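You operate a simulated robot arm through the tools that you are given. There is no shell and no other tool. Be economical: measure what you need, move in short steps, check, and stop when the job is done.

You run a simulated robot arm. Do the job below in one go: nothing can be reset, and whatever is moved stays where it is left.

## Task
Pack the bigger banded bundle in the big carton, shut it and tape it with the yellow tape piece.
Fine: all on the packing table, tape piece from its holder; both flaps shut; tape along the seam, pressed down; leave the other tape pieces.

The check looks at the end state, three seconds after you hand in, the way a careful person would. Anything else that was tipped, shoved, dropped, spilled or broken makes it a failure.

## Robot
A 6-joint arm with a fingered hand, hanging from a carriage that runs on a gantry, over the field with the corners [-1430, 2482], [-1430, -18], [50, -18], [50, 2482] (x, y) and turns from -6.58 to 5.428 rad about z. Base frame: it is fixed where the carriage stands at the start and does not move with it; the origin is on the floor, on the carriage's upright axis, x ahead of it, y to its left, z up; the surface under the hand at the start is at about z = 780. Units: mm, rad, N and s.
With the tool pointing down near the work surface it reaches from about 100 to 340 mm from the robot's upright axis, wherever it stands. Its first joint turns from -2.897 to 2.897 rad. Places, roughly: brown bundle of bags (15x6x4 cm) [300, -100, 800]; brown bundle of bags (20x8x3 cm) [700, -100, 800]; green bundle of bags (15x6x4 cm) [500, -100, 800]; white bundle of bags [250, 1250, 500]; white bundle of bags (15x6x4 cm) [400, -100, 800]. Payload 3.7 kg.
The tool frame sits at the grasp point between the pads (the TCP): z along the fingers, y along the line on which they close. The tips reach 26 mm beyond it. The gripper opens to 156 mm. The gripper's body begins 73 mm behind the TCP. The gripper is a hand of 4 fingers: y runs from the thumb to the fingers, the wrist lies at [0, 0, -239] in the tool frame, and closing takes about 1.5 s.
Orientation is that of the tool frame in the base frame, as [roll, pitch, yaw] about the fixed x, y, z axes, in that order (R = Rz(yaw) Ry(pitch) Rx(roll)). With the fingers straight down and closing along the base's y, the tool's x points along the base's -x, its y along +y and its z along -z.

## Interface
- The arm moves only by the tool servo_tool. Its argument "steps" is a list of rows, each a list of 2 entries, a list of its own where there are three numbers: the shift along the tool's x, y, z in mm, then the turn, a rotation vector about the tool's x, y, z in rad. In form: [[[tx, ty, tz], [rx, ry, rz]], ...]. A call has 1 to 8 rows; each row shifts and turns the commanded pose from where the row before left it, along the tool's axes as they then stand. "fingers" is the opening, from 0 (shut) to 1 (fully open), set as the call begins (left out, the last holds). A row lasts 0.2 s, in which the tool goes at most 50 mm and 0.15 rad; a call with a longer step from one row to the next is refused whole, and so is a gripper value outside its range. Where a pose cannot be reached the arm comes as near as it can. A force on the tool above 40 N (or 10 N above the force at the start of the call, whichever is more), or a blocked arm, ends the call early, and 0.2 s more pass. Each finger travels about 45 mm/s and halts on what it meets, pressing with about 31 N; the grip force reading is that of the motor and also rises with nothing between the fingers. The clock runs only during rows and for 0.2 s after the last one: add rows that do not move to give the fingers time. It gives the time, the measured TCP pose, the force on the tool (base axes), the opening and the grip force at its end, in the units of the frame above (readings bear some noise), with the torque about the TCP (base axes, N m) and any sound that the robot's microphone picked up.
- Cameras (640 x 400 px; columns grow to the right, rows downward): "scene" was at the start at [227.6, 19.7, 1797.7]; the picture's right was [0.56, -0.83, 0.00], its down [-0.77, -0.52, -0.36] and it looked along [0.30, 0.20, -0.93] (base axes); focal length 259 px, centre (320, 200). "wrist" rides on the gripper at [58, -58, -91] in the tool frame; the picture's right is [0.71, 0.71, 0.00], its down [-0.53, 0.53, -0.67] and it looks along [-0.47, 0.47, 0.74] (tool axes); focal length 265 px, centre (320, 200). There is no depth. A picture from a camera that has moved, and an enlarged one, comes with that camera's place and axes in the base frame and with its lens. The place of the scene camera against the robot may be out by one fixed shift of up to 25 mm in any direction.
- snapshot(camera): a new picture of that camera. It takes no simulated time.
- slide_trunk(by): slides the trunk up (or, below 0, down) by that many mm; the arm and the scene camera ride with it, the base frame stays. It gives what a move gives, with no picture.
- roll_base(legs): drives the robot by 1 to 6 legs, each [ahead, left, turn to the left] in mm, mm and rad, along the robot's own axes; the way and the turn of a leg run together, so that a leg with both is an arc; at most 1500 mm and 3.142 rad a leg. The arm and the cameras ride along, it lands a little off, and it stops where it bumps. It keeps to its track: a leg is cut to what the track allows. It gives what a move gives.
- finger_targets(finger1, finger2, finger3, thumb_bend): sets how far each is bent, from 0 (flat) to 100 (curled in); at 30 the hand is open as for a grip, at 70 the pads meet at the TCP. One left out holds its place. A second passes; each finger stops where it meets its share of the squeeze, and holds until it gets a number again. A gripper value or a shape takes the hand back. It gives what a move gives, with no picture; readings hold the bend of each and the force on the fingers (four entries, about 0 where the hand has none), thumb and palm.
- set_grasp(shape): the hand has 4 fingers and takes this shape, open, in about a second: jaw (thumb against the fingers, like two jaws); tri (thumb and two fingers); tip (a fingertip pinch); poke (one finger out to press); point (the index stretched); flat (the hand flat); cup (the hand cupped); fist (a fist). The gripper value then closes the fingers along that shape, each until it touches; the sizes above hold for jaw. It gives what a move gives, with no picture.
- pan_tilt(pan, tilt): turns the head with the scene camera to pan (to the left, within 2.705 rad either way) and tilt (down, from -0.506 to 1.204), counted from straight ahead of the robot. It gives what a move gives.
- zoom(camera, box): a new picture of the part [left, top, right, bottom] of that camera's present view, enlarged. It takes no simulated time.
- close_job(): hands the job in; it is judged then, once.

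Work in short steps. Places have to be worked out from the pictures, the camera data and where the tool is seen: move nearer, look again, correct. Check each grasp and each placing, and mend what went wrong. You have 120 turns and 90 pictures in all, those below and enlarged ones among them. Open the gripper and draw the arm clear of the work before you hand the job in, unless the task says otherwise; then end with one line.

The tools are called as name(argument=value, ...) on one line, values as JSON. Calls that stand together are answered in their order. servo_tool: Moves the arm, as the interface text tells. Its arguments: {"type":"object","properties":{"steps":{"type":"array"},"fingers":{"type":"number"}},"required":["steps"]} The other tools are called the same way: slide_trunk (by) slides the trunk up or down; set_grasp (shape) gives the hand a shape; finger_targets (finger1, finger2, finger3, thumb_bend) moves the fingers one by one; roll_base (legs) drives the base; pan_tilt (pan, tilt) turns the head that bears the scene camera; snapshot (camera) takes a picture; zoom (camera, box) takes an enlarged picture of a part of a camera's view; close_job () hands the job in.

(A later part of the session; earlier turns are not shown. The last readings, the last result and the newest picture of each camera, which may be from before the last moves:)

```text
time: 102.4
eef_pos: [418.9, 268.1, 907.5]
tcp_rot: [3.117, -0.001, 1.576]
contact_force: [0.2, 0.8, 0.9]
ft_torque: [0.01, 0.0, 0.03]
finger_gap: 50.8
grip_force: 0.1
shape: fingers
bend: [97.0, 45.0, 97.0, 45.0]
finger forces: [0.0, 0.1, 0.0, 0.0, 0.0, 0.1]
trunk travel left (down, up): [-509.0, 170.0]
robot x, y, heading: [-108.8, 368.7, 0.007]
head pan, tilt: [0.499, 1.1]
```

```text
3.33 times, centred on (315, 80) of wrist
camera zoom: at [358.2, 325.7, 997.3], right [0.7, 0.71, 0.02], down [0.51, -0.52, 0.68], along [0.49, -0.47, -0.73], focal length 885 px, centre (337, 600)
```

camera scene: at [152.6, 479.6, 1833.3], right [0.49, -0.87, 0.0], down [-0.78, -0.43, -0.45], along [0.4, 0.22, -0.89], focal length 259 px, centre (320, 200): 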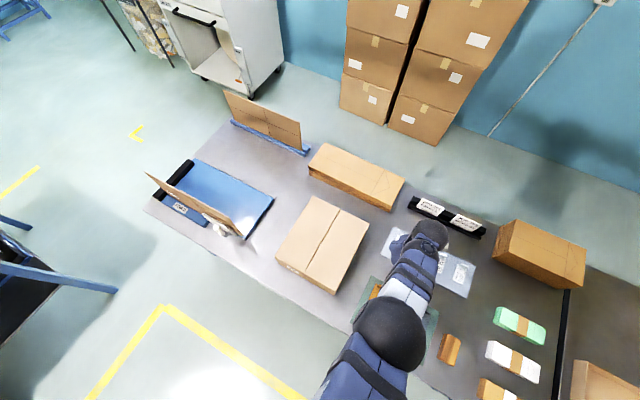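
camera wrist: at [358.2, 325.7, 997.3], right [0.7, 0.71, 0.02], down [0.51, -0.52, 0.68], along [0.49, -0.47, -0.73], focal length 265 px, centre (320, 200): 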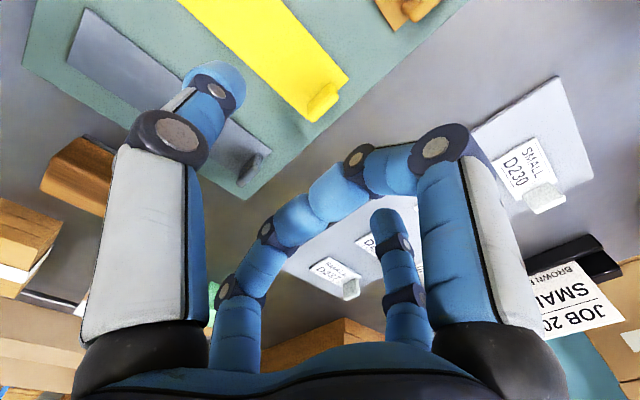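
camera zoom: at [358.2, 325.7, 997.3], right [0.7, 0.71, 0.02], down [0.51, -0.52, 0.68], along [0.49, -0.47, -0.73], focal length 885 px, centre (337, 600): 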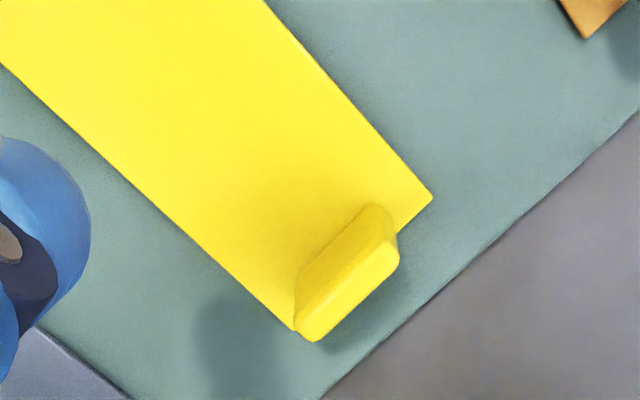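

The tab is an upright bar centred near (423,270), top z≈804, ~30 mm long along y – ideal to pinch along x. Pre-close the pinch and check alignment.

finger_targets(finger2=58, thumb_bend=60)

slide_trunk(by=-55)

snapshot(camera="wrist")

```text
time: 103.4
eef_pos: [418.7, 268.8, 906.9]
tcp_rot: [3.117, -0.002, 1.576]
contact_force: [-0.2, 0.2, 0.3]
ft_torque: [0.01, 0.01, -0.02]
finger_gap: 26.7
grip_force: 0.0
shape: fingers
bend: [97.0, 57.0, 97.0, 60.0]
finger forces: [0.1, 0.1, 0.1, 0.0, 0.0, 0.0]
trunk travel left (down, up): [-509.0, 170.0]
robot x, y, heading: [-111.7, 362.6, 0.009]
head pan, tilt: [0.499, 1.1]
```

```text
time: 104.4
eef_pos: [418.4, 268.5, 852.7]
tcp_rot: [3.117, -0.004, 1.577]
contact_force: [-0.7, 0.2, 0.0]
ft_torque: [0.01, -0.01, -0.03]
finger_gap: 26.8
grip_force: 0.1
shape: fingers
bend: [97.0, 57.0, 97.0, 60.0]
finger forces: [0.0, 0.0, 0.0, 0.0, 0.1, 0.0]
trunk travel left (down, up): [-454.0, 225.0]
robot x, y, heading: [-109.6, 365.0, 0.007]
head pan, tilt: [0.499, 1.1]
```

```text
34 pictures are left
camera wrist: at [358.2, 325.7, 942.2], right [0.7, 0.71, 0.02], down [0.51, -0.52, 0.68], along [0.49, -0.47, -0.73], focal length 265 px, centre (320, 200)
```

wrist: 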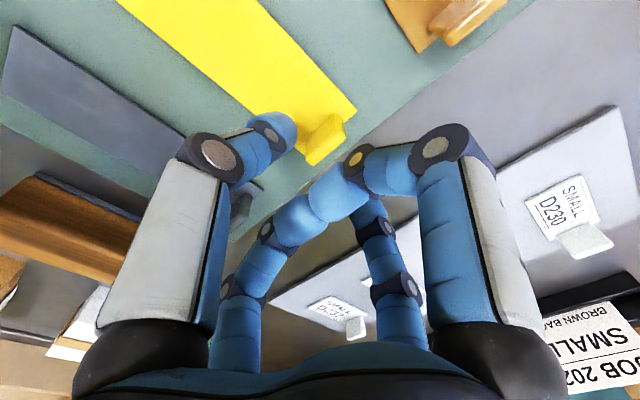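

Zoom in again for a precise tab position relative to the thumb.

zoom(camera="wrist", box=[250, 80, 410, 200])

```text
3.33 times, centred on (330, 140) of wrist
camera zoom: at [358.2, 325.7, 942.2], right [0.7, 0.71, 0.02], down [0.51, -0.52, 0.68], along [0.49, -0.47, -0.73], focal length 885 px, centre (287, 400)
```

zoom: 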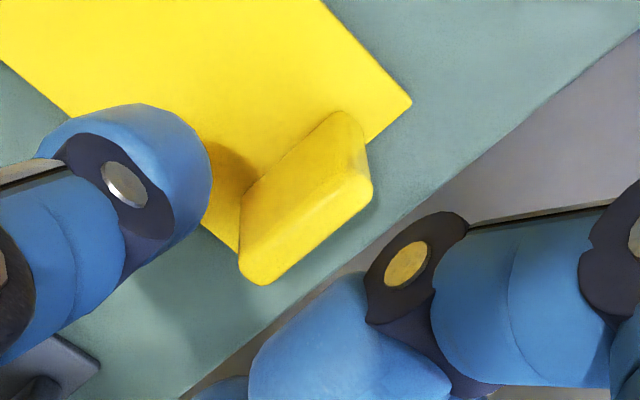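

Tab: x 418–425, y 258–283, top z≈805. Fine shift and descend around it.

servo_tool(steps=[[[2, 3, 0], [0, 0, 0]], [[0, 0, 10], [0, 0, 0]], [[0, 0, 10], [0, 0, 0]]])

snapshot(camera="wrist")

```text
time: 105.2
eef_pos: [410.1, 272.7, 837.8]
tcp_rot: [3.118, -0.002, 1.578]
contact_force: [0.3, -0.3, 0.6]
ft_torque: [0.02, 0.01, 0.01]
finger_gap: 26.8
grip_force: 0.1
shape: fingers
bend: [97.0, 57.0, 97.0, 60.0]
finger forces: [0.0, 0.0, 0.1, 0.1, 0.0, 0.0]
out of reach, approached as far as the arm can: row 2, 3
trunk travel left (down, up): [-454.0, 225.0]
robot x, y, heading: [-107.5, 362.2, 0.006]
head pan, tilt: [0.499, 1.1]
```

```text
32 pictures are left
camera wrist: at [349.0, 330.1, 929.1], right [0.7, 0.71, 0.02], down [0.51, -0.52, 0.68], along [0.49, -0.47, -0.73], focal length 265 px, centre (320, 200)
```

wrist: 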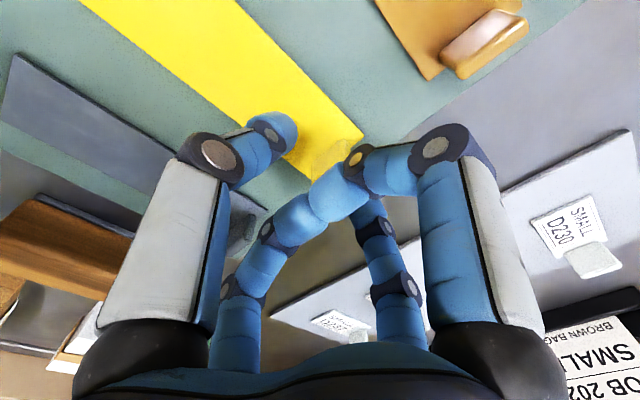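

Vertical servo moved it off in x; use the carriage/trunk instead. Lift a bit, roll forward 11 mm.

slide_trunk(by=15)

roll_base(legs=[[11, -2, 0]])

servo_tool(steps=[[[0, 0, 0], [0, 0, 0]]])

```text
time: 105.8
eef_pos: [409.5, 272.5, 853.8]
tcp_rot: [3.119, -0.002, 1.574]
contact_force: [-0.1, 0.0, 0.0]
ft_torque: [0.03, -0.02, -0.01]
finger_gap: 26.7
grip_force: 0.0
shape: fingers
bend: [97.0, 57.0, 97.0, 60.0]
finger forces: [0.0, 0.0, 0.0, 0.1, 0.0, 0.0]
trunk travel left (down, up): [-469.0, 210.0]
robot x, y, heading: [-111.3, 363.0, 0.009]
head pan, tilt: [0.499, 1.1]
```

```text
time: 106.5
eef_pos: [420.2, 271.4, 854.2]
tcp_rot: [3.119, -0.001, 1.577]
contact_force: [0.8, -0.3, 0.2]
ft_torque: [0.02, 0.01, 0.01]
finger_gap: 26.9
grip_force: 0.0
shape: fingers
bend: [97.0, 57.0, 97.0, 60.0]
finger forces: [0.1, 0.0, 0.1, 0.0, 0.0, 0.0]
trunk travel left (down, up): [-469.0, 210.0]
robot x, y, heading: [-96.5, 363.8, 0.011]
head pan, tilt: [0.499, 1.1]
```

```text
time: 106.9
eef_pos: [421.3, 270.2, 853.1]
tcp_rot: [3.118, -0.003, 1.576]
contact_force: [0.5, -0.4, 0.0]
ft_torque: [-0.03, -0.03, 0.04]
finger_gap: 26.9
grip_force: 0.0
shape: fingers
bend: [97.0, 57.0, 97.0, 60.0]
finger forces: [0.1, 0.1, 0.0, 0.0, 0.1, 0.0]
trunk travel left (down, up): [-469.0, 210.0]
robot x, y, heading: [-99.4, 361.3, 0.009]
head pan, tilt: [0.499, 1.1]
```

Now at (421,270.5). Lower by trunk to TCP ≈ 824 and look.

slide_trunk(by=-26)

zoom(camera="wrist", box=[200, 80, 440, 260])

```text
time: 107.7
eef_pos: [420.2, 269.9, 827.7]
tcp_rot: [3.116, -0.001, 1.575]
contact_force: [0.7, 0.5, -0.7]
ft_torque: [0.01, -0.01, 0.0]
finger_gap: 26.7
grip_force: 0.1
shape: fingers
bend: [97.0, 57.0, 97.0, 60.0]
finger forces: [0.0, 0.0, 0.1, 0.0, 0.1, 0.0]
trunk travel left (down, up): [-443.0, 236.0]
robot x, y, heading: [-98.9, 363.6, 0.011]
head pan, tilt: [0.499, 1.1]
```

```text
2.22 times, centred on (320, 170) of wrist
camera zoom: at [359.9, 328.1, 918.1], right [0.7, 0.71, 0.02], down [0.51, -0.52, 0.68], along [0.49, -0.47, -0.73], focal length 590 px, centre (320, 267)
```

zoom: 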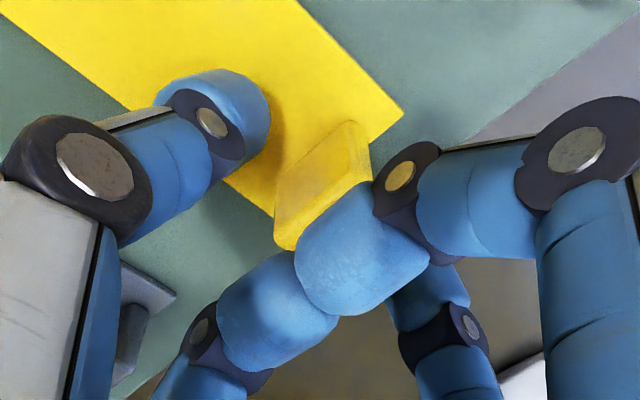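

Lower 6 more, then pinch.

slide_trunk(by=-6)

finger_targets(finger2=66, thumb_bend=66)

finger_targets(finger2=75, thumb_bend=75)

zoom(camera="wrist", box=[200, 80, 440, 260])

```text
time: 108.2
eef_pos: [421.0, 271.3, 823.2]
tcp_rot: [3.116, -0.001, 1.575]
contact_force: [-2.4, 0.2, 10.5]
ft_torque: [0.01, 0.44, 0.0]
finger_gap: 26.8
grip_force: 6.1
shape: fingers
bend: [97.0, 57.0, 97.0, 60.0]
finger forces: [0.0, 0.0, 0.0, 0.0, 11.0, 0.0]
trunk travel left (down, up): [-437.0, 242.0]
robot x, y, heading: [-99.2, 366.1, 0.008]
head pan, tilt: [0.499, 1.1]
```

```text
time: 109.2
eef_pos: [421.5, 271.7, 821.8]
tcp_rot: [3.116, -0.002, 1.578]
contact_force: [0.0, 0.5, -0.1]
ft_torque: [0.02, 0.01, 0.0]
finger_gap: 17.8
grip_force: 0.0
shape: fingers
bend: [97.0, 66.0, 97.0, 66.0]
finger forces: [0.1, 0.1, 0.1, 0.0, 0.0, 0.0]
trunk travel left (down, up): [-437.0, 242.0]
robot x, y, heading: [-95.4, 366.0, 0.007]
head pan, tilt: [0.499, 1.1]
```

```text
time: 110.2
eef_pos: [421.4, 271.2, 822.3]
tcp_rot: [3.116, -0.002, 1.577]
contact_force: [-0.5, -0.7, -0.6]
ft_torque: [0.02, -0.01, -0.01]
finger_gap: 12.0
grip_force: 7.4
shape: fingers
bend: [97.0, 72.0, 97.0, 71.0]
finger forces: [0.0, 7.4, 0.1, 0.0, 7.4, 0.0]
trunk travel left (down, up): [-437.0, 242.0]
robot x, y, heading: [-95.3, 361.6, 0.01]
head pan, tilt: [0.499, 1.1]
```

```text
2.22 times, centred on (320, 170) of wrist
camera zoom: at [359.8, 328.1, 912.1], right [0.7, 0.71, 0.02], down [0.51, -0.52, 0.68], along [0.49, -0.47, -0.73], focal length 590 px, centre (320, 267)
```

zoom: 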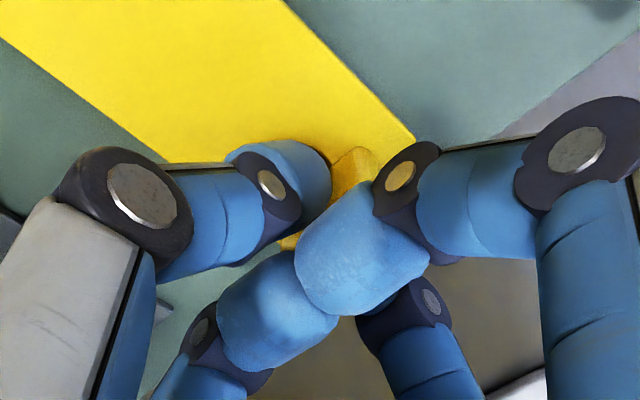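

Both pads touch the tab (7 N each). Squeeze harder.

finger_targets(finger2=88, thumb_bend=88)

slide_trunk(by=30)

snapshot(camera="wrist")

```text
time: 111.2
eef_pos: [420.7, 270.6, 821.3]
tcp_rot: [3.118, -0.003, 1.577]
contact_force: [-0.1, 0.7, -1.1]
ft_torque: [0.02, -0.01, 0.01]
finger_gap: 4.4
grip_force: 14.8
shape: fingers
bend: [98.0, 61.0, 98.0, 78.0]
finger forces: [0.0, 12.1, 0.1, 0.1, 17.6, 0.0]
trunk travel left (down, up): [-437.0, 242.0]
robot x, y, heading: [-97.4, 363.7, 0.013]
head pan, tilt: [0.499, 1.1]
```

```text
time: 112.0
eef_pos: [419.9, 272.4, 852.7]
tcp_rot: [3.118, -0.001, 1.577]
contact_force: [0.3, -0.5, 0.0]
ft_torque: [0.0, 0.02, -0.01]
finger_gap: 4.4
grip_force: 15.5
shape: fingers
bend: [98.0, 61.0, 98.0, 78.0]
finger forces: [0.1, 12.1, 0.0, 0.0, 17.7, 0.0]
trunk travel left (down, up): [-467.0, 212.0]
robot x, y, heading: [-98.2, 365.1, 0.006]
head pan, tilt: [0.499, 1.1]
```

```text
29 pictures are left
camera wrist: at [359.7, 328.1, 942.1], right [0.7, 0.71, 0.02], down [0.51, -0.52, 0.68], along [0.49, -0.47, -0.73], focal length 265 px, centre (320, 200)
```

wrist: 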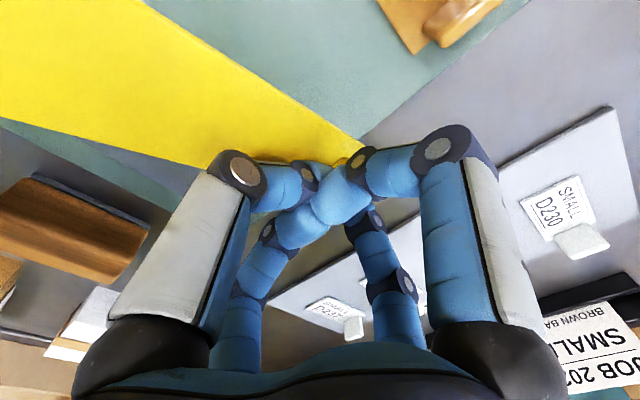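

The tape is lifted with the tab gripped. Raise to z≈1000 and look from the scene camera.

slide_trunk(by=150)

snapshot(camera="wrist")

zoom(camera="scene", box=[220, 140, 460, 320])

```text
time: 113.7
eef_pos: [421.3, 271.3, 1002.0]
tcp_rot: [3.118, -0.003, 1.577]
contact_force: [0.3, 0.4, -0.3]
ft_torque: [-0.01, -0.01, -0.01]
finger_gap: 4.2
grip_force: 15.4
shape: fingers
bend: [98.0, 61.0, 98.0, 78.0]
finger forces: [0.0, 12.1, 0.0, 0.1, 17.8, 0.1]
trunk travel left (down, up): [-617.0, 62.0]
robot x, y, heading: [-96.7, 363.1, 0.006]
head pan, tilt: [0.499, 1.1]
```

```text
28 pictures are left
camera wrist: at [359.7, 328.1, 1092.0], right [0.7, 0.71, 0.02], down [0.51, -0.52, 0.68], along [0.49, -0.47, -0.73], focal length 265 px, centre (320, 200)
```

wrist: 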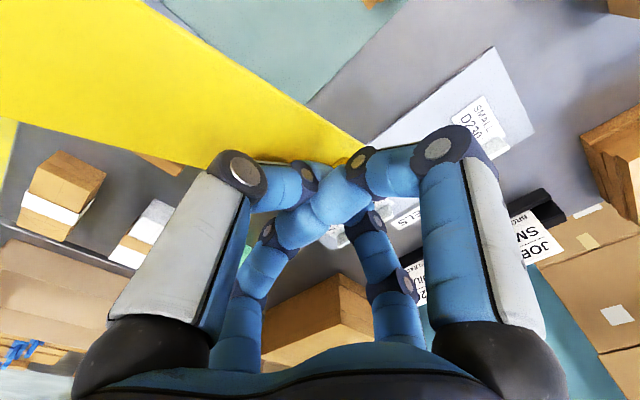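

```text
2.22 times, centred on (340, 230) of scene
camera zoom: at [137.7, 384.4, 1771.3], right [0.49, -0.87, 0.0], down [-0.78, -0.43, -0.45], along [0.4, 0.22, -0.89], focal length 576 px, centre (276, 133)
```

zoom: 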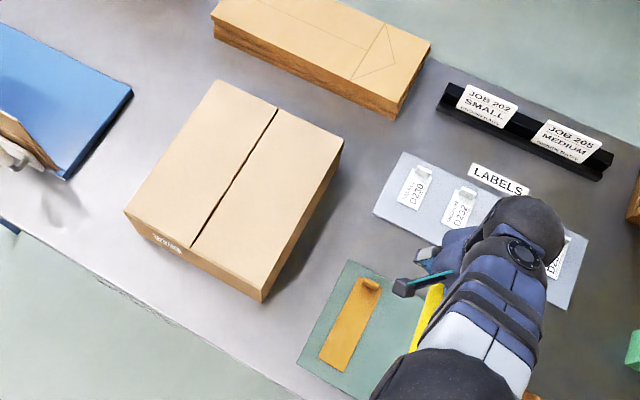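

The tape is held but pitched with its tail up about 24° (no yaw). I'll tilt the hand outward by 0.42 rad about the wrist to level it, then look.

servo_tool(steps=[[[0, 25, -1], [-0.105, 0, 0]], [[0, 25, -1], [-0.105, 0, 0]], [[0, 25, -1], [-0.105, 0, 0]], [[0, 25, -1], [-0.105, 0, 0]], [[0, 0, 0], [0, 0, 0]]])

snapshot(camera="wrist")

zoom(camera="scene", box=[260, 140, 500, 320])

```text
time: 114.9
eef_pos: [518.5, 273.2, 1024.8]
tcp_rot: [2.698, -0.001, 1.577]
contact_force: [-0.2, 0.8, 0.3]
ft_torque: [0.0, -0.02, -0.03]
finger_gap: 4.3
grip_force: 15.5
shape: fingers
bend: [98.0, 61.0, 98.0, 79.0]
finger forces: [0.1, 12.1, 0.0, 0.0, 18.7, 0.0]
trunk travel left (down, up): [-617.0, 62.0]
robot x, y, heading: [-96.0, 367.8, 0.01]
head pan, tilt: [0.499, 1.1]
```

```text
26 pictures are left
camera wrist: at [426.5, 330.2, 1082.7], right [0.63, 0.71, 0.31], down [0.19, -0.53, 0.83], along [0.75, -0.47, -0.47], focal length 265 px, centre (320, 200)
```

wrist: 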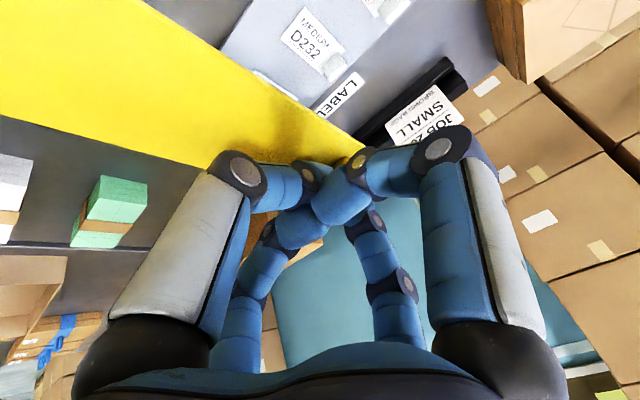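

```text
2.22 times, centred on (380, 230) of scene
camera zoom: at [137.7, 384.4, 1771.3], right [0.49, -0.87, 0.0], down [-0.78, -0.43, -0.45], along [0.4, 0.22, -0.89], focal length 576 px, centre (187, 133)
```

zoom: 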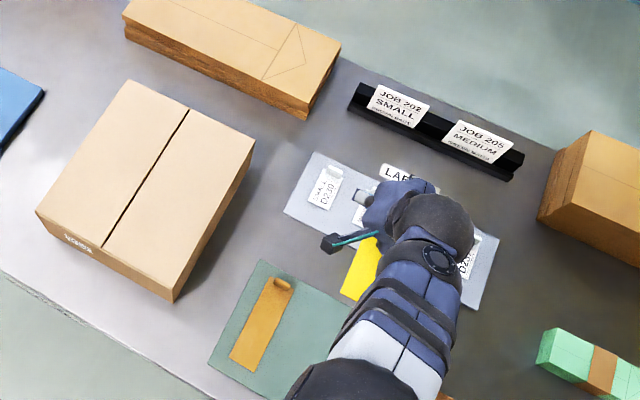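

Tape is level now: spans x≈393–541, y≈249–295, z≈1000 (TCP − 26). Drive so that its centre lies over the seam: −18 in x, +361 in y.

roll_base(legs=[[-18, 361, 0]])

pan_tilt(pan=0.3, tilt=1.15)

snapshot(camera="wrist")

snapshot(camera="scene")

```text
time: 117.2
eef_pos: [496.7, 632.7, 1023.7]
tcp_rot: [2.697, -0.002, 1.576]
contact_force: [1.2, -0.6, 0.5]
ft_torque: [0.02, 0.01, -0.01]
finger_gap: 4.0
grip_force: 15.2
shape: fingers
bend: [98.0, 61.0, 98.0, 79.0]
finger forces: [0.0, 12.2, 0.0, 0.1, 18.7, 0.1]
trunk travel left (down, up): [-617.0, 62.0]
robot x, y, heading: [-119.6, 726.9, 0.009]
head pan, tilt: [0.499, 1.1]
```

```text
time: 118.0
eef_pos: [497.7, 633.3, 1024.2]
tcp_rot: [2.697, -0.002, 1.576]
contact_force: [0.4, -0.7, -0.8]
ft_torque: [0.01, 0.0, 0.02]
finger_gap: 3.9
grip_force: 15.5
shape: fingers
bend: [98.0, 61.0, 98.0, 79.0]
finger forces: [0.1, 12.2, 0.1, 0.0, 18.7, 0.0]
trunk travel left (down, up): [-617.0, 62.0]
robot x, y, heading: [-118.7, 723.6, 0.002]
head pan, tilt: [0.3, 1.15]
```

```text
24 pictures are left
camera wrist: at [405.3, 691.3, 1082.7], right [0.64, 0.71, 0.3], down [0.19, -0.53, 0.83], along [0.75, -0.47, -0.47], focal length 265 px, centre (320, 200)
```

wrist: 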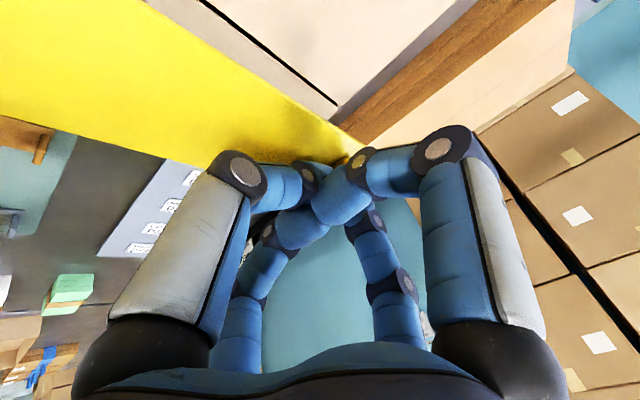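

```text
23 pictures are left
camera scene: at [118.3, 733.3, 1768.3], right [0.3, -0.95, 0.0], down [-0.87, -0.28, -0.41], along [0.39, 0.12, -0.91], focal length 259 px, centre (320, 200)
```

scene: 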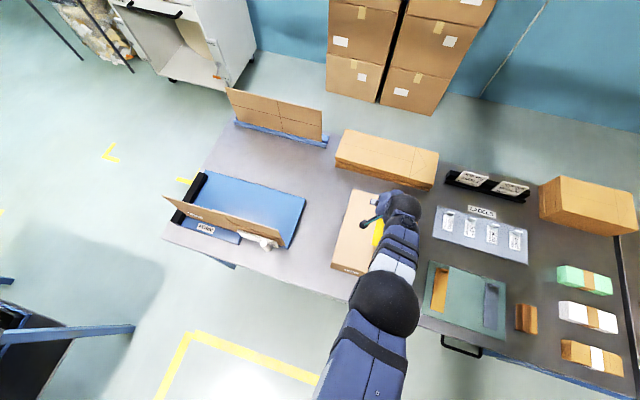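

Seam measured at y≈633.5, tape centre ≈632.5 – aligned. Lower in stages.

slide_trunk(by=-80)

snapshot(camera="wrist")

```text
time: 119.1
eef_pos: [497.9, 634.4, 945.3]
tcp_rot: [2.697, -0.001, 1.578]
contact_force: [-0.4, 0.5, -0.1]
ft_torque: [-0.02, 0.0, 0.01]
finger_gap: 3.9
grip_force: 15.5
shape: fingers
bend: [98.0, 61.0, 98.0, 79.0]
finger forces: [0.1, 12.1, 0.0, 0.0, 18.7, 0.1]
trunk travel left (down, up): [-537.0, 142.0]
robot x, y, heading: [-120.2, 723.7, 0.008]
head pan, tilt: [0.3, 1.15]
```

```text
22 pictures are left
camera wrist: at [405.4, 691.3, 1002.8], right [0.64, 0.71, 0.3], down [0.19, -0.53, 0.83], along [0.75, -0.47, -0.47], focal length 265 px, centre (320, 200)
```

wrist: 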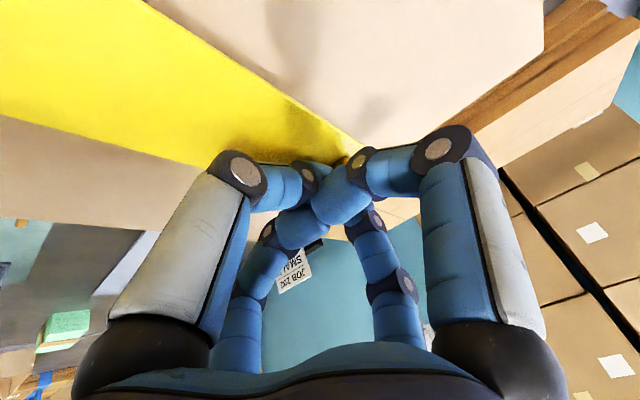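

Tape ≈ 20 mm above the carton. Step down until contact.

slide_trunk(by=-12)

slide_trunk(by=-4)

slide_trunk(by=-3)

```text
time: 119.7
eef_pos: [497.9, 634.6, 932.1]
tcp_rot: [2.696, -0.001, 1.579]
contact_force: [0.2, 1.0, 0.3]
ft_torque: [0.0, 0.02, -0.01]
finger_gap: 4.0
grip_force: 15.5
shape: fingers
bend: [98.0, 61.0, 98.0, 79.0]
finger forces: [0.1, 12.0, 0.0, 0.1, 18.7, 0.0]
trunk travel left (down, up): [-525.0, 154.0]
robot x, y, heading: [-118.5, 728.1, 0.004]
head pan, tilt: [0.3, 1.15]
```

```text
time: 120.3
eef_pos: [498.2, 634.4, 928.4]
tcp_rot: [2.696, -0.001, 1.577]
contact_force: [-0.7, -0.7, 0.7]
ft_torque: [0.01, 0.01, -0.02]
finger_gap: 3.9
grip_force: 15.2
shape: fingers
bend: [98.0, 61.0, 98.0, 79.0]
finger forces: [0.0, 12.1, 0.0, 0.0, 18.8, 0.0]
trunk travel left (down, up): [-521.0, 158.0]
robot x, y, heading: [-121.2, 724.0, 0.008]
head pan, tilt: [0.3, 1.15]
```

```text
time: 120.8
eef_pos: [496.7, 633.7, 925.6]
tcp_rot: [2.697, -0.003, 1.575]
contact_force: [0.2, 0.5, 0.3]
ft_torque: [0.01, 0.0, -0.01]
finger_gap: 4.1
grip_force: 15.7
shape: fingers
bend: [98.0, 61.0, 98.0, 79.0]
finger forces: [0.0, 12.1, 0.0, 0.1, 18.7, 0.0]
trunk travel left (down, up): [-518.0, 161.0]
robot x, y, heading: [-122.2, 727.3, 0.005]
head pan, tilt: [0.3, 1.15]
```

No contact yet; continue in 3 mm steps.

slide_trunk(by=-3)

slide_trunk(by=-3)

snapshot(camera="wrist")

```text
time: 121.3
eef_pos: [497.5, 633.1, 922.1]
tcp_rot: [2.696, -0.001, 1.576]
contact_force: [-0.1, -0.1, -0.3]
ft_torque: [-0.01, 0.01, 0.02]
finger_gap: 4.1
grip_force: 15.3
shape: fingers
bend: [98.0, 61.0, 98.0, 79.0]
finger forces: [0.1, 12.2, 0.0, 0.0, 18.8, 0.0]
trunk travel left (down, up): [-515.0, 164.0]
robot x, y, heading: [-118.9, 725.8, 0.007]
head pan, tilt: [0.3, 1.15]
```

```text
time: 121.8
eef_pos: [498.6, 633.8, 918.8]
tcp_rot: [2.696, -0.002, 1.576]
contact_force: [-0.6, 0.2, 0.7]
ft_torque: [0.03, -0.02, 0.0]
finger_gap: 4.1
grip_force: 15.7
shape: fingers
bend: [98.0, 61.0, 98.0, 79.0]
finger forces: [0.1, 12.1, 0.1, 0.1, 18.7, 0.0]
trunk travel left (down, up): [-512.0, 167.0]
robot x, y, heading: [-120.4, 727.4, 0.004]
head pan, tilt: [0.3, 1.15]
```

```text
21 pictures are left
camera wrist: at [405.3, 691.3, 977.7], right [0.64, 0.71, 0.3], down [0.19, -0.53, 0.83], along [0.75, -0.47, -0.47], focal length 265 px, centre (320, 200)
```

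wrist: 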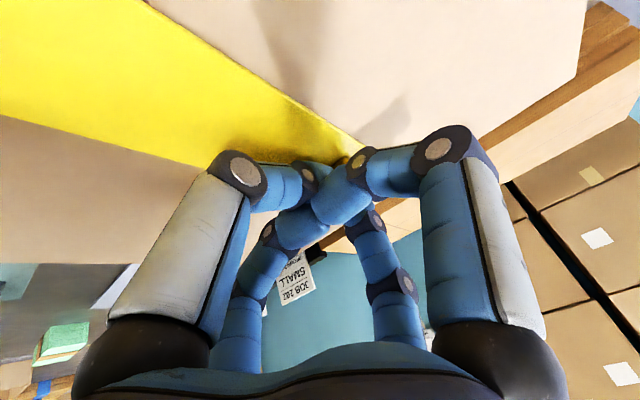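

Still no contact; keep stepping down.

slide_trunk(by=-3)

slide_trunk(by=-3)

slide_trunk(by=-3)

```text
time: 122.3
eef_pos: [498.5, 633.6, 917.1]
tcp_rot: [2.696, -0.001, 1.575]
contact_force: [-3.6, 0.5, 5.8]
ft_torque: [-0.02, -0.06, -0.01]
finger_gap: 4.3
grip_force: 17.4
shape: fingers
bend: [98.0, 61.0, 98.0, 79.0]
finger forces: [0.1, 12.0, 0.0, 0.0, 22.7, 0.0]
trunk travel left (down, up): [-509.0, 170.0]
robot x, y, heading: [-117.9, 725.8, 0.006]
head pan, tilt: [0.3, 1.15]
```

```text
time: 122.9
eef_pos: [497.1, 633.8, 914.4]
tcp_rot: [2.696, -0.002, 1.577]
contact_force: [0.0, 0.0, 5.4]
ft_torque: [-0.01, -0.12, 0.03]
finger_gap: 3.5
grip_force: 5.8
shape: fingers
bend: [99.0, 61.0, 99.0, 81.0]
finger forces: [0.0, 10.5, 0.0, 0.0, 0.0, 0.0]
trunk travel left (down, up): [-506.0, 173.0]
robot x, y, heading: [-123.5, 727.5, 0.009]
head pan, tilt: [0.3, 1.15]
```

```text
time: 123.4
eef_pos: [499.5, 632.9, 911.9]
tcp_rot: [2.694, 0.001, 1.574]
contact_force: [-6.5, 0.6, 15.9]
ft_torque: [0.02, -0.25, 0.06]
finger_gap: 3.4
grip_force: 23.2
shape: fingers
bend: [99.0, 61.0, 99.0, 81.0]
finger forces: [0.0, 15.6, 0.0, 0.0, 30.9, 0.1]
trunk travel left (down, up): [-503.0, 176.0]
robot x, y, heading: [-121.3, 724.5, 0.004]
head pan, tilt: [0.3, 1.15]
```

Contact made at ~917 mm (16 N now). Look, then release.

snapshot(camera="wrist")

slide_trunk(by=2)

finger_targets(finger2=55, thumb_bend=64)

snapshot(camera="wrist")

```text
20 pictures are left
camera wrist: at [406.3, 691.0, 969.7], right [0.63, 0.71, 0.31], down [0.19, -0.53, 0.83], along [0.75, -0.47, -0.47], focal length 265 px, centre (320, 200)
```

wrist: 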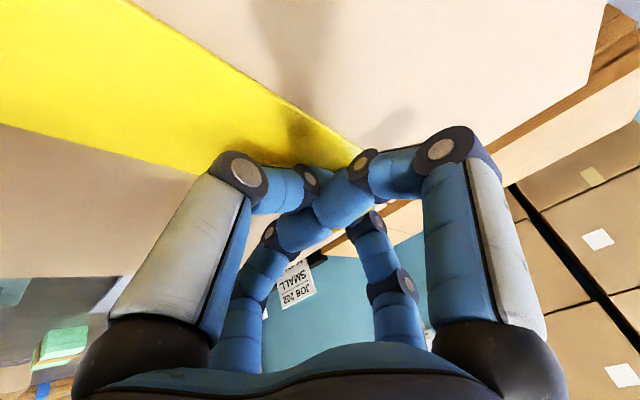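

```text
time: 123.9
eef_pos: [498.1, 634.0, 912.1]
tcp_rot: [2.696, -0.002, 1.576]
contact_force: [0.3, -0.9, 6.8]
ft_torque: [-0.04, -0.12, 0.0]
finger_gap: 3.5
grip_force: 6.4
shape: fingers
bend: [99.0, 61.0, 99.0, 81.0]
finger forces: [0.0, 12.2, 0.1, 0.0, 0.0, 0.0]
trunk travel left (down, up): [-505.0, 174.0]
robot x, y, heading: [-119.9, 722.1, 0.007]
head pan, tilt: [0.3, 1.15]
```

```text
time: 124.9
eef_pos: [500.1, 633.2, 913.5]
tcp_rot: [2.694, 0.0, 1.575]
contact_force: [-2.0, 0.2, 21.3]
ft_torque: [0.01, -0.15, 0.02]
finger_gap: 5.8
grip_force: 12.0
shape: fingers
bend: [98.0, 55.0, 98.0, 76.0]
finger forces: [0.0, 0.0, 0.1, 0.1, 23.9, 0.0]
trunk travel left (down, up): [-505.0, 174.0]
robot x, y, heading: [-121.2, 727.3, 0.006]
head pan, tilt: [0.3, 1.15]
```

```text
19 pictures are left
camera wrist: at [407.4, 691.1, 972.0], right [0.63, 0.71, 0.31], down [0.19, -0.53, 0.83], along [0.75, -0.47, -0.47], focal length 265 px, centre (320, 200)
```

wrist: 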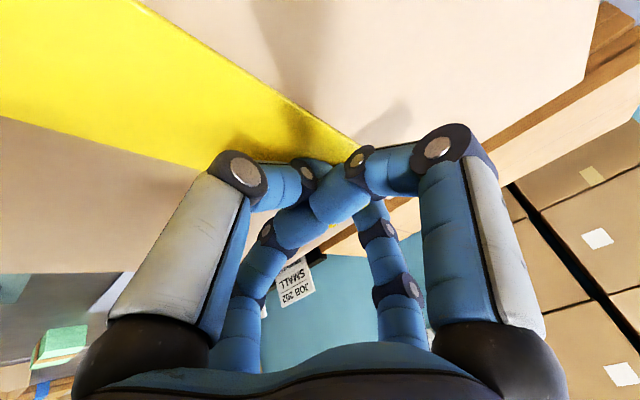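

Finger2 is off; the thumb presses on the tape while opening. Rise so that it can open freely.

slide_trunk(by=10)

slide_trunk(by=60)

snapshot(camera="wrist")

```text
time: 125.5
eef_pos: [498.3, 634.8, 921.4]
tcp_rot: [2.698, 0.001, 1.576]
contact_force: [0.8, 0.0, 11.1]
ft_torque: [-0.01, -0.11, 0.02]
finger_gap: 10.8
grip_force: 5.5
shape: fingers
bend: [98.0, 55.0, 98.0, 72.0]
finger forces: [0.1, 0.1, 0.0, 0.1, 10.3, 0.0]
trunk travel left (down, up): [-515.0, 164.0]
robot x, y, heading: [-118.9, 730.2, 0.004]
head pan, tilt: [0.3, 1.15]
```

```text
time: 126.5
eef_pos: [497.8, 633.4, 982.0]
tcp_rot: [2.698, 0.0, 1.575]
contact_force: [0.5, 0.1, 0.9]
ft_torque: [0.01, 0.01, -0.02]
finger_gap: 21.4
grip_force: 0.1
shape: fingers
bend: [98.0, 55.0, 98.0, 64.0]
finger forces: [0.0, 0.1, 0.1, 0.0, 0.0, 0.1]
trunk travel left (down, up): [-575.0, 104.0]
robot x, y, heading: [-119.1, 727.6, 0.011]
head pan, tilt: [0.3, 1.15]
```

```text
18 pictures are left
camera wrist: at [405.0, 691.3, 1040.5], right [0.64, 0.71, 0.3], down [0.19, -0.53, 0.83], along [0.75, -0.47, -0.47], focal length 265 px, centre (320, 200)
```

wrist: 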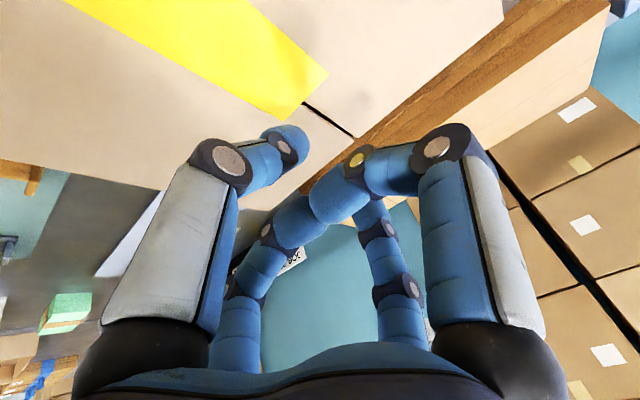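

The tape lies along the seam, and its tab has folded flat. Level the hand, make a fist, and inspect from the scene camera before pressing.

slide_trunk(by=100)

servo_tool(steps=[[[0, -25, 0], [0.105, 0, 0]], [[0, -25, 0], [0.105, 0, 0]], [[0, -25, 0], [0.105, 0, 0]], [[0, -25, 0], [0.105, 0, 0]], [[0, 0, 0], [0, 0, 0]]])

set_grasp(shape="fist")

roll_base(legs=[[0, -260, 0]])

pan_tilt(pan=0.6, tilt=1.1)

zoom(camera="scene", box=[240, 120, 440, 300])

```text
time: 127.8
eef_pos: [496.2, 635.1, 1081.3]
tcp_rot: [2.697, -0.003, 1.576]
contact_force: [0.8, -0.1, -1.1]
ft_torque: [0.04, 0.0, -0.03]
finger_gap: 21.2
grip_force: 0.1
shape: fingers
bend: [98.0, 55.0, 98.0, 64.0]
finger forces: [0.0, 0.1, 0.0, 0.0, 0.1, 0.0]
trunk travel left (down, up): [-675.0, 4.0]
robot x, y, heading: [-119.7, 727.2, 0.006]
head pan, tilt: [0.3, 1.15]
```

```text
time: 129.0
eef_pos: [399.0, 633.5, 1053.9]
tcp_rot: [3.119, -0.003, 1.577]
contact_force: [0.0, -0.1, -0.1]
ft_torque: [0.04, -0.01, -0.01]
finger_gap: 21.5
grip_force: 0.1
shape: fingers
bend: [98.0, 55.0, 98.0, 64.0]
finger forces: [0.0, 0.0, 0.0, 0.0, 0.0, 0.0]
out of reach, approached as far as the arm can: row 3
trunk travel left (down, up): [-675.0, 4.0]
robot x, y, heading: [-119.3, 723.1, 0.003]
head pan, tilt: [0.3, 1.15]
```

```text
time: 129.9
eef_pos: [399.2, 633.6, 1056.0]
tcp_rot: [3.117, -0.002, 1.577]
contact_force: [-0.2, 0.0, 0.2]
ft_torque: [0.01, 0.03, 0.02]
finger_gap: 0.2
grip_force: 0.0
shape: fist
bend: [100.0, 100.0, 100.0, 62.0]
finger forces: [0.0, 0.1, 0.0, 0.1, 0.1, 0.1]
trunk travel left (down, up): [-675.0, 4.0]
robot x, y, heading: [-119.0, 723.7, 0.007]
head pan, tilt: [0.3, 1.15]
```

```text
time: 131.8
eef_pos: [400.4, 378.6, 1055.4]
tcp_rot: [3.119, -0.001, 1.573]
contact_force: [-0.3, -0.3, 0.2]
ft_torque: [-0.02, 0.0, -0.01]
finger_gap: 0.0
grip_force: 0.1
shape: fist
bend: [100.0, 100.0, 100.0, 62.0]
finger forces: [0.1, 0.1, 0.0, 0.2, 0.1, 0.0]
trunk travel left (down, up): [-675.0, 4.0]
robot x, y, heading: [-114.8, 469.2, 0.006]
head pan, tilt: [0.3, 1.15]
```

```text
time: 132.6
eef_pos: [398.9, 379.2, 1055.0]
tcp_rot: [3.117, -0.001, 1.574]
contact_force: [0.2, 0.0, -0.2]
ft_torque: [-0.03, -0.01, 0.02]
finger_gap: 0.1
grip_force: 0.1
shape: fist
bend: [100.0, 100.0, 100.0, 62.0]
finger forces: [0.0, 0.0, 0.0, 0.0, 0.1, 0.0]
trunk travel left (down, up): [-675.0, 4.0]
robot x, y, heading: [-114.7, 473.0, 0.0]
head pan, tilt: [0.6, 1.1]
```

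```text
2.22 times, centred on (340, 210) of scene
camera zoom: at [115.0, 495.6, 1829.3], right [0.57, -0.82, 0.0], down [-0.73, -0.51, -0.45], along [0.37, 0.26, -0.89], focal length 576 px, centre (276, 178)
```

zoom: 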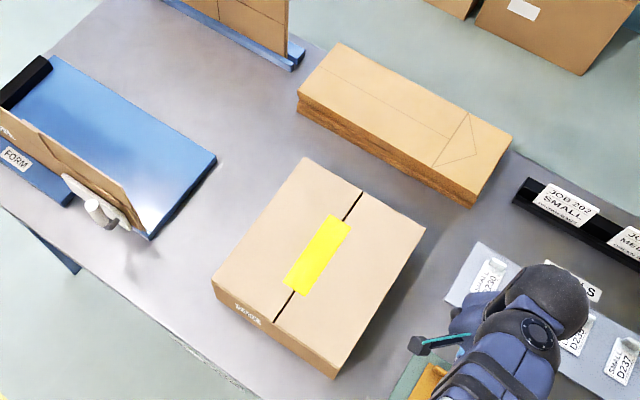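

Tape is centred along the seam. Now press it down at several points along its length with the fist.

roll_base(legs=[[0, 254, 0]])

slide_trunk(by=-140)

slide_trunk(by=-9)

```text
time: 134.4
eef_pos: [399.5, 630.6, 1054.8]
tcp_rot: [3.119, -0.002, 1.572]
contact_force: [-0.7, -0.6, 0.1]
ft_torque: [0.02, -0.01, -0.02]
finger_gap: 0.0
grip_force: 0.0
shape: fist
bend: [100.0, 100.0, 100.0, 62.0]
finger forces: [0.1, 0.1, 0.0, 0.0, 0.0, 0.0]
trunk travel left (down, up): [-675.0, 4.0]
robot x, y, heading: [-123.0, 721.3, 0.001]
head pan, tilt: [0.6, 1.1]
```

```text
time: 136.1
eef_pos: [400.1, 631.0, 915.5]
tcp_rot: [3.118, 0.001, 1.573]
contact_force: [0.3, 0.1, 0.2]
ft_torque: [0.01, 0.01, -0.01]
finger_gap: 0.0
grip_force: 0.0
shape: fist
bend: [100.0, 100.0, 100.0, 62.0]
finger forces: [0.0, 0.0, 0.1, 0.0, 0.0, 0.1]
trunk travel left (down, up): [-535.0, 144.0]
robot x, y, heading: [-119.1, 723.0, 0.002]
head pan, tilt: [0.6, 1.1]
```

```text
time: 136.7
eef_pos: [399.0, 630.5, 907.1]
tcp_rot: [3.117, -0.001, 1.572]
contact_force: [-5.1, 0.3, 16.3]
ft_torque: [0.0, 0.1, 0.0]
finger_gap: 0.0
grip_force: 0.1
shape: fist
bend: [100.0, 100.0, 100.0, 68.0]
finger forces: [0.1, 0.0, 0.0, 0.1, 15.3, 0.1]
trunk travel left (down, up): [-526.0, 153.0]
robot x, y, heading: [-119.5, 725.0, 0.007]
head pan, tilt: [0.6, 1.1]
```

Pressed with 16 N at x≈395. Repeat at further points.

slide_trunk(by=14)

roll_base(legs=[[32, 1, 0]])

slide_trunk(by=-14)

slide_trunk(by=14)

roll_base(legs=[[32, 0, 0]])

slide_trunk(by=-14)

slide_trunk(by=14)

```text
time: 137.3
eef_pos: [398.7, 630.4, 920.6]
tcp_rot: [3.118, -0.002, 1.572]
contact_force: [-0.2, 0.2, 0.4]
ft_torque: [-0.01, 0.02, -0.02]
finger_gap: 0.0
grip_force: 0.1
shape: fist
bend: [100.0, 100.0, 100.0, 62.0]
finger forces: [0.0, 0.0, 0.1, 0.1, 0.0, 0.1]
trunk travel left (down, up): [-540.0, 139.0]
robot x, y, heading: [-118.4, 723.5, 0.002]
head pan, tilt: [0.6, 1.1]
```

```text
time: 138.1
eef_pos: [430.5, 631.4, 920.4]
tcp_rot: [3.117, -0.002, 1.57]
contact_force: [-0.7, 0.3, -1.4]
ft_torque: [0.02, 0.02, 0.05]
finger_gap: 0.1
grip_force: 0.0
shape: fist
bend: [100.0, 100.0, 100.0, 62.0]
finger forces: [0.1, 0.0, 0.0, 0.0, 0.1, 0.1]
trunk travel left (down, up): [-540.0, 139.0]
robot x, y, heading: [-87.2, 723.9, 0.002]
head pan, tilt: [0.6, 1.1]
```

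```text
time: 138.7
eef_pos: [432.5, 631.3, 906.5]
tcp_rot: [3.117, 0.0, 1.571]
contact_force: [-5.7, -0.6, 15.2]
ft_torque: [0.02, 0.07, 0.02]
finger_gap: 0.0
grip_force: 0.2
shape: fist
bend: [100.0, 100.0, 100.0, 68.0]
finger forces: [0.1, 0.1, 0.1, 0.1, 14.2, 0.1]
trunk travel left (down, up): [-526.0, 153.0]
robot x, y, heading: [-85.2, 721.8, 0.001]
head pan, tilt: [0.6, 1.1]
```

```text
time: 139.4
eef_pos: [431.6, 631.3, 920.7]
tcp_rot: [3.12, -0.001, 1.571]
contact_force: [0.7, -0.5, 0.3]
ft_torque: [0.02, -0.03, -0.04]
finger_gap: 0.0
grip_force: 0.1
shape: fist
bend: [100.0, 100.0, 100.0, 62.0]
finger forces: [0.1, 0.0, 0.0, 0.0, 0.0, 0.0]
trunk travel left (down, up): [-540.0, 139.0]
robot x, y, heading: [-86.4, 724.3, 0.001]
head pan, tilt: [0.6, 1.1]
```

```text
time: 140.2
eef_pos: [463.3, 630.5, 920.2]
tcp_rot: [3.117, -0.001, 1.569]
contact_force: [0.2, 0.6, 0.3]
ft_torque: [-0.03, 0.03, -0.03]
finger_gap: 0.1
grip_force: 0.0
shape: fist
bend: [100.0, 100.0, 100.0, 62.0]
finger forces: [0.0, 0.1, 0.0, 0.0, 0.0, 0.0]
trunk travel left (down, up): [-540.0, 139.0]
robot x, y, heading: [-52.0, 723.4, 0.004]
head pan, tilt: [0.6, 1.1]
```

```text
time: 140.8
eef_pos: [465.3, 629.6, 906.5]
tcp_rot: [3.118, 0.002, 1.571]
contact_force: [-5.5, -0.3, 13.5]
ft_torque: [0.03, 0.11, -0.02]
finger_gap: 0.0
grip_force: 0.0
shape: fist
bend: [100.0, 100.0, 100.0, 68.0]
finger forces: [0.0, 0.1, 0.0, 0.0, 14.4, 0.1]
trunk travel left (down, up): [-526.0, 153.0]
robot x, y, heading: [-53.4, 721.1, 0.002]
head pan, tilt: [0.6, 1.1]
```

```text
time: 141.4
eef_pos: [463.5, 631.6, 919.9]
tcp_rot: [3.12, -0.002, 1.572]
contact_force: [0.3, -0.2, 0.1]
ft_torque: [0.0, 0.01, 0.02]
finger_gap: 0.2
grip_force: 0.1
shape: fist
bend: [100.0, 100.0, 100.0, 62.0]
finger forces: [0.1, 0.0, 0.1, 0.0, 0.0, 0.1]
trunk travel left (down, up): [-540.0, 139.0]
robot x, y, heading: [-57.0, 723.2, 0.004]
head pan, tilt: [0.6, 1.1]
```

Two more presses toward the +x end, and one at the −x end.

roll_base(legs=[[30, 2, 0]])

slide_trunk(by=-14)

slide_trunk(by=14)

roll_base(legs=[[22, 0, 0]])

slide_trunk(by=-14)

slide_trunk(by=20)

roll_base(legs=[[-127, 0, 0]])

slide_trunk(by=-20)

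slide_trunk(by=150)

roll_base(legs=[[0, -260, 0]])

zoom(camera="scene", box=[240, 120, 440, 300])

```text
time: 142.3
eef_pos: [492.8, 633.0, 920.3]
tcp_rot: [3.117, -0.003, 1.571]
contact_force: [-0.1, -0.3, -0.1]
ft_torque: [0.01, 0.01, 0.01]
finger_gap: 0.0
grip_force: 0.2
shape: fist
bend: [100.0, 100.0, 100.0, 62.0]
finger forces: [0.0, 0.0, 0.1, 0.0, 0.0, 0.0]
trunk travel left (down, up): [-540.0, 139.0]
robot x, y, heading: [-24.2, 726.1, -0.002]
head pan, tilt: [0.6, 1.1]
```

```text
time: 142.9
eef_pos: [493.5, 632.5, 907.5]
tcp_rot: [3.118, 0.0, 1.571]
contact_force: [-4.5, 0.1, 14.8]
ft_torque: [0.01, 0.09, -0.04]
finger_gap: 0.0
grip_force: 0.0
shape: fist
bend: [100.0, 100.0, 100.0, 68.0]
finger forces: [0.0, 0.1, 0.0, 0.1, 14.7, 0.1]
trunk travel left (down, up): [-526.0, 153.0]
robot x, y, heading: [-24.6, 731.8, 0.003]
head pan, tilt: [0.6, 1.1]
```

```text
time: 143.5
eef_pos: [493.1, 631.9, 919.8]
tcp_rot: [3.12, -0.001, 1.569]
contact_force: [0.5, -0.4, 1.1]
ft_torque: [0.02, -0.01, 0.01]
finger_gap: 0.2
grip_force: 0.0
shape: fist
bend: [100.0, 100.0, 100.0, 62.0]
finger forces: [0.0, 0.1, 0.1, 0.0, 0.0, 0.0]
trunk travel left (down, up): [-540.0, 139.0]
robot x, y, heading: [-22.3, 726.6, 0.005]
head pan, tilt: [0.6, 1.1]
```

```text
time: 144.3
eef_pos: [515.7, 632.8, 920.1]
tcp_rot: [3.118, -0.002, 1.57]
contact_force: [0.9, -0.5, -0.2]
ft_torque: [-0.01, -0.03, 0.0]
finger_gap: 0.0
grip_force: 0.0
shape: fist
bend: [100.0, 100.0, 100.0, 62.0]
finger forces: [0.1, 0.0, 0.0, 0.1, 0.0, 0.1]
trunk travel left (down, up): [-540.0, 139.0]
robot x, y, heading: [-5.0, 721.3, 0.008]
head pan, tilt: [0.6, 1.1]
```

```text
time: 144.9
eef_pos: [516.6, 632.7, 906.8]
tcp_rot: [3.118, -0.001, 1.572]
contact_force: [-5.7, 0.7, 15.0]
ft_torque: [0.01, 0.1, 0.03]
finger_gap: 0.0
grip_force: 0.2
shape: fist
bend: [100.0, 100.0, 100.0, 68.0]
finger forces: [0.1, 0.1, 0.0, 0.0, 15.1, 0.0]
trunk travel left (down, up): [-526.0, 153.0]
robot x, y, heading: [0.0, 722.8, 0.005]
head pan, tilt: [0.6, 1.1]
```

```text
time: 145.6
eef_pos: [515.7, 632.8, 925.4]
tcp_rot: [3.12, -0.001, 1.571]
contact_force: [-0.1, -0.9, -0.6]
ft_torque: [-0.03, 0.0, 0.0]
finger_gap: 0.0
grip_force: 0.1
shape: fist
bend: [100.0, 100.0, 100.0, 62.0]
finger forces: [0.0, 0.0, 0.1, 0.0, 0.0, 0.0]
trunk travel left (down, up): [-546.0, 133.0]
robot x, y, heading: [1.6, 724.9, 0.002]
head pan, tilt: [0.6, 1.1]
```

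```text
time: 146.9
eef_pos: [388.2, 633.2, 926.3]
tcp_rot: [3.117, -0.001, 1.569]
contact_force: [0.1, 0.3, -0.3]
ft_torque: [0.0, 0.0, 0.02]
finger_gap: 0.1
grip_force: 0.0
shape: fist
bend: [100.0, 100.0, 100.0, 62.0]
finger forces: [0.2, 0.0, 0.1, 0.0, 0.0, 0.0]
trunk travel left (down, up): [-546.0, 133.0]
robot x, y, heading: [-127.3, 728.3, 0.003]
head pan, tilt: [0.6, 1.1]
```

```text
time: 147.6
eef_pos: [388.4, 632.2, 907.3]
tcp_rot: [3.116, -0.002, 1.571]
contact_force: [-3.8, -0.7, 13.7]
ft_torque: [0.0, 0.08, -0.04]
finger_gap: 0.0
grip_force: 0.1
shape: fist
bend: [100.0, 100.0, 100.0, 68.0]
finger forces: [0.1, 0.0, 0.0, 0.1, 12.4, 0.0]
trunk travel left (down, up): [-526.0, 153.0]
robot x, y, heading: [-124.6, 725.9, 0.005]
head pan, tilt: [0.6, 1.1]
```

```text
time: 149.3
eef_pos: [388.8, 632.2, 1056.3]
tcp_rot: [3.116, -0.001, 1.572]
contact_force: [-0.5, -0.4, 0.2]
ft_torque: [0.0, -0.02, 0.01]
finger_gap: 0.0
grip_force: 0.0
shape: fist
bend: [100.0, 100.0, 100.0, 62.0]
finger forces: [0.1, 0.0, 0.0, 0.0, 0.0, 0.0]
trunk travel left (down, up): [-676.0, 3.0]
robot x, y, heading: [-129.4, 724.7, -0.0]
head pan, tilt: [0.6, 1.1]
```

```text
time: 151.2
eef_pos: [388.6, 373.2, 1057.1]
tcp_rot: [3.116, -0.003, 1.568]
contact_force: [0.0, -0.3, 0.2]
ft_torque: [-0.03, 0.0, -0.01]
finger_gap: 0.0
grip_force: 0.0
shape: fist
bend: [100.0, 100.0, 100.0, 62.0]
finger forces: [0.0, 0.1, 0.0, 0.1, 0.1, 0.1]
trunk travel left (down, up): [-676.0, 3.0]
robot x, y, heading: [-128.0, 467.8, -0.003]
head pan, tilt: [0.6, 1.1]
```

```text
2.22 times, centred on (340, 210) of scene
camera zoom: at [103.6, 490.2, 1830.4], right [0.56, -0.83, 0.0], down [-0.74, -0.5, -0.45], along [0.37, 0.26, -0.89], focal length 576 px, centre (276, 178)
```

zoom: 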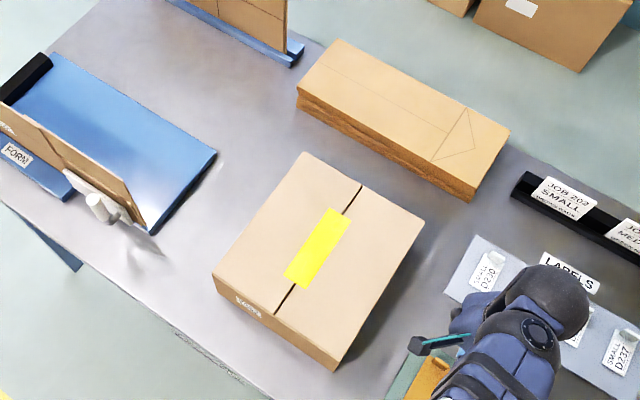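

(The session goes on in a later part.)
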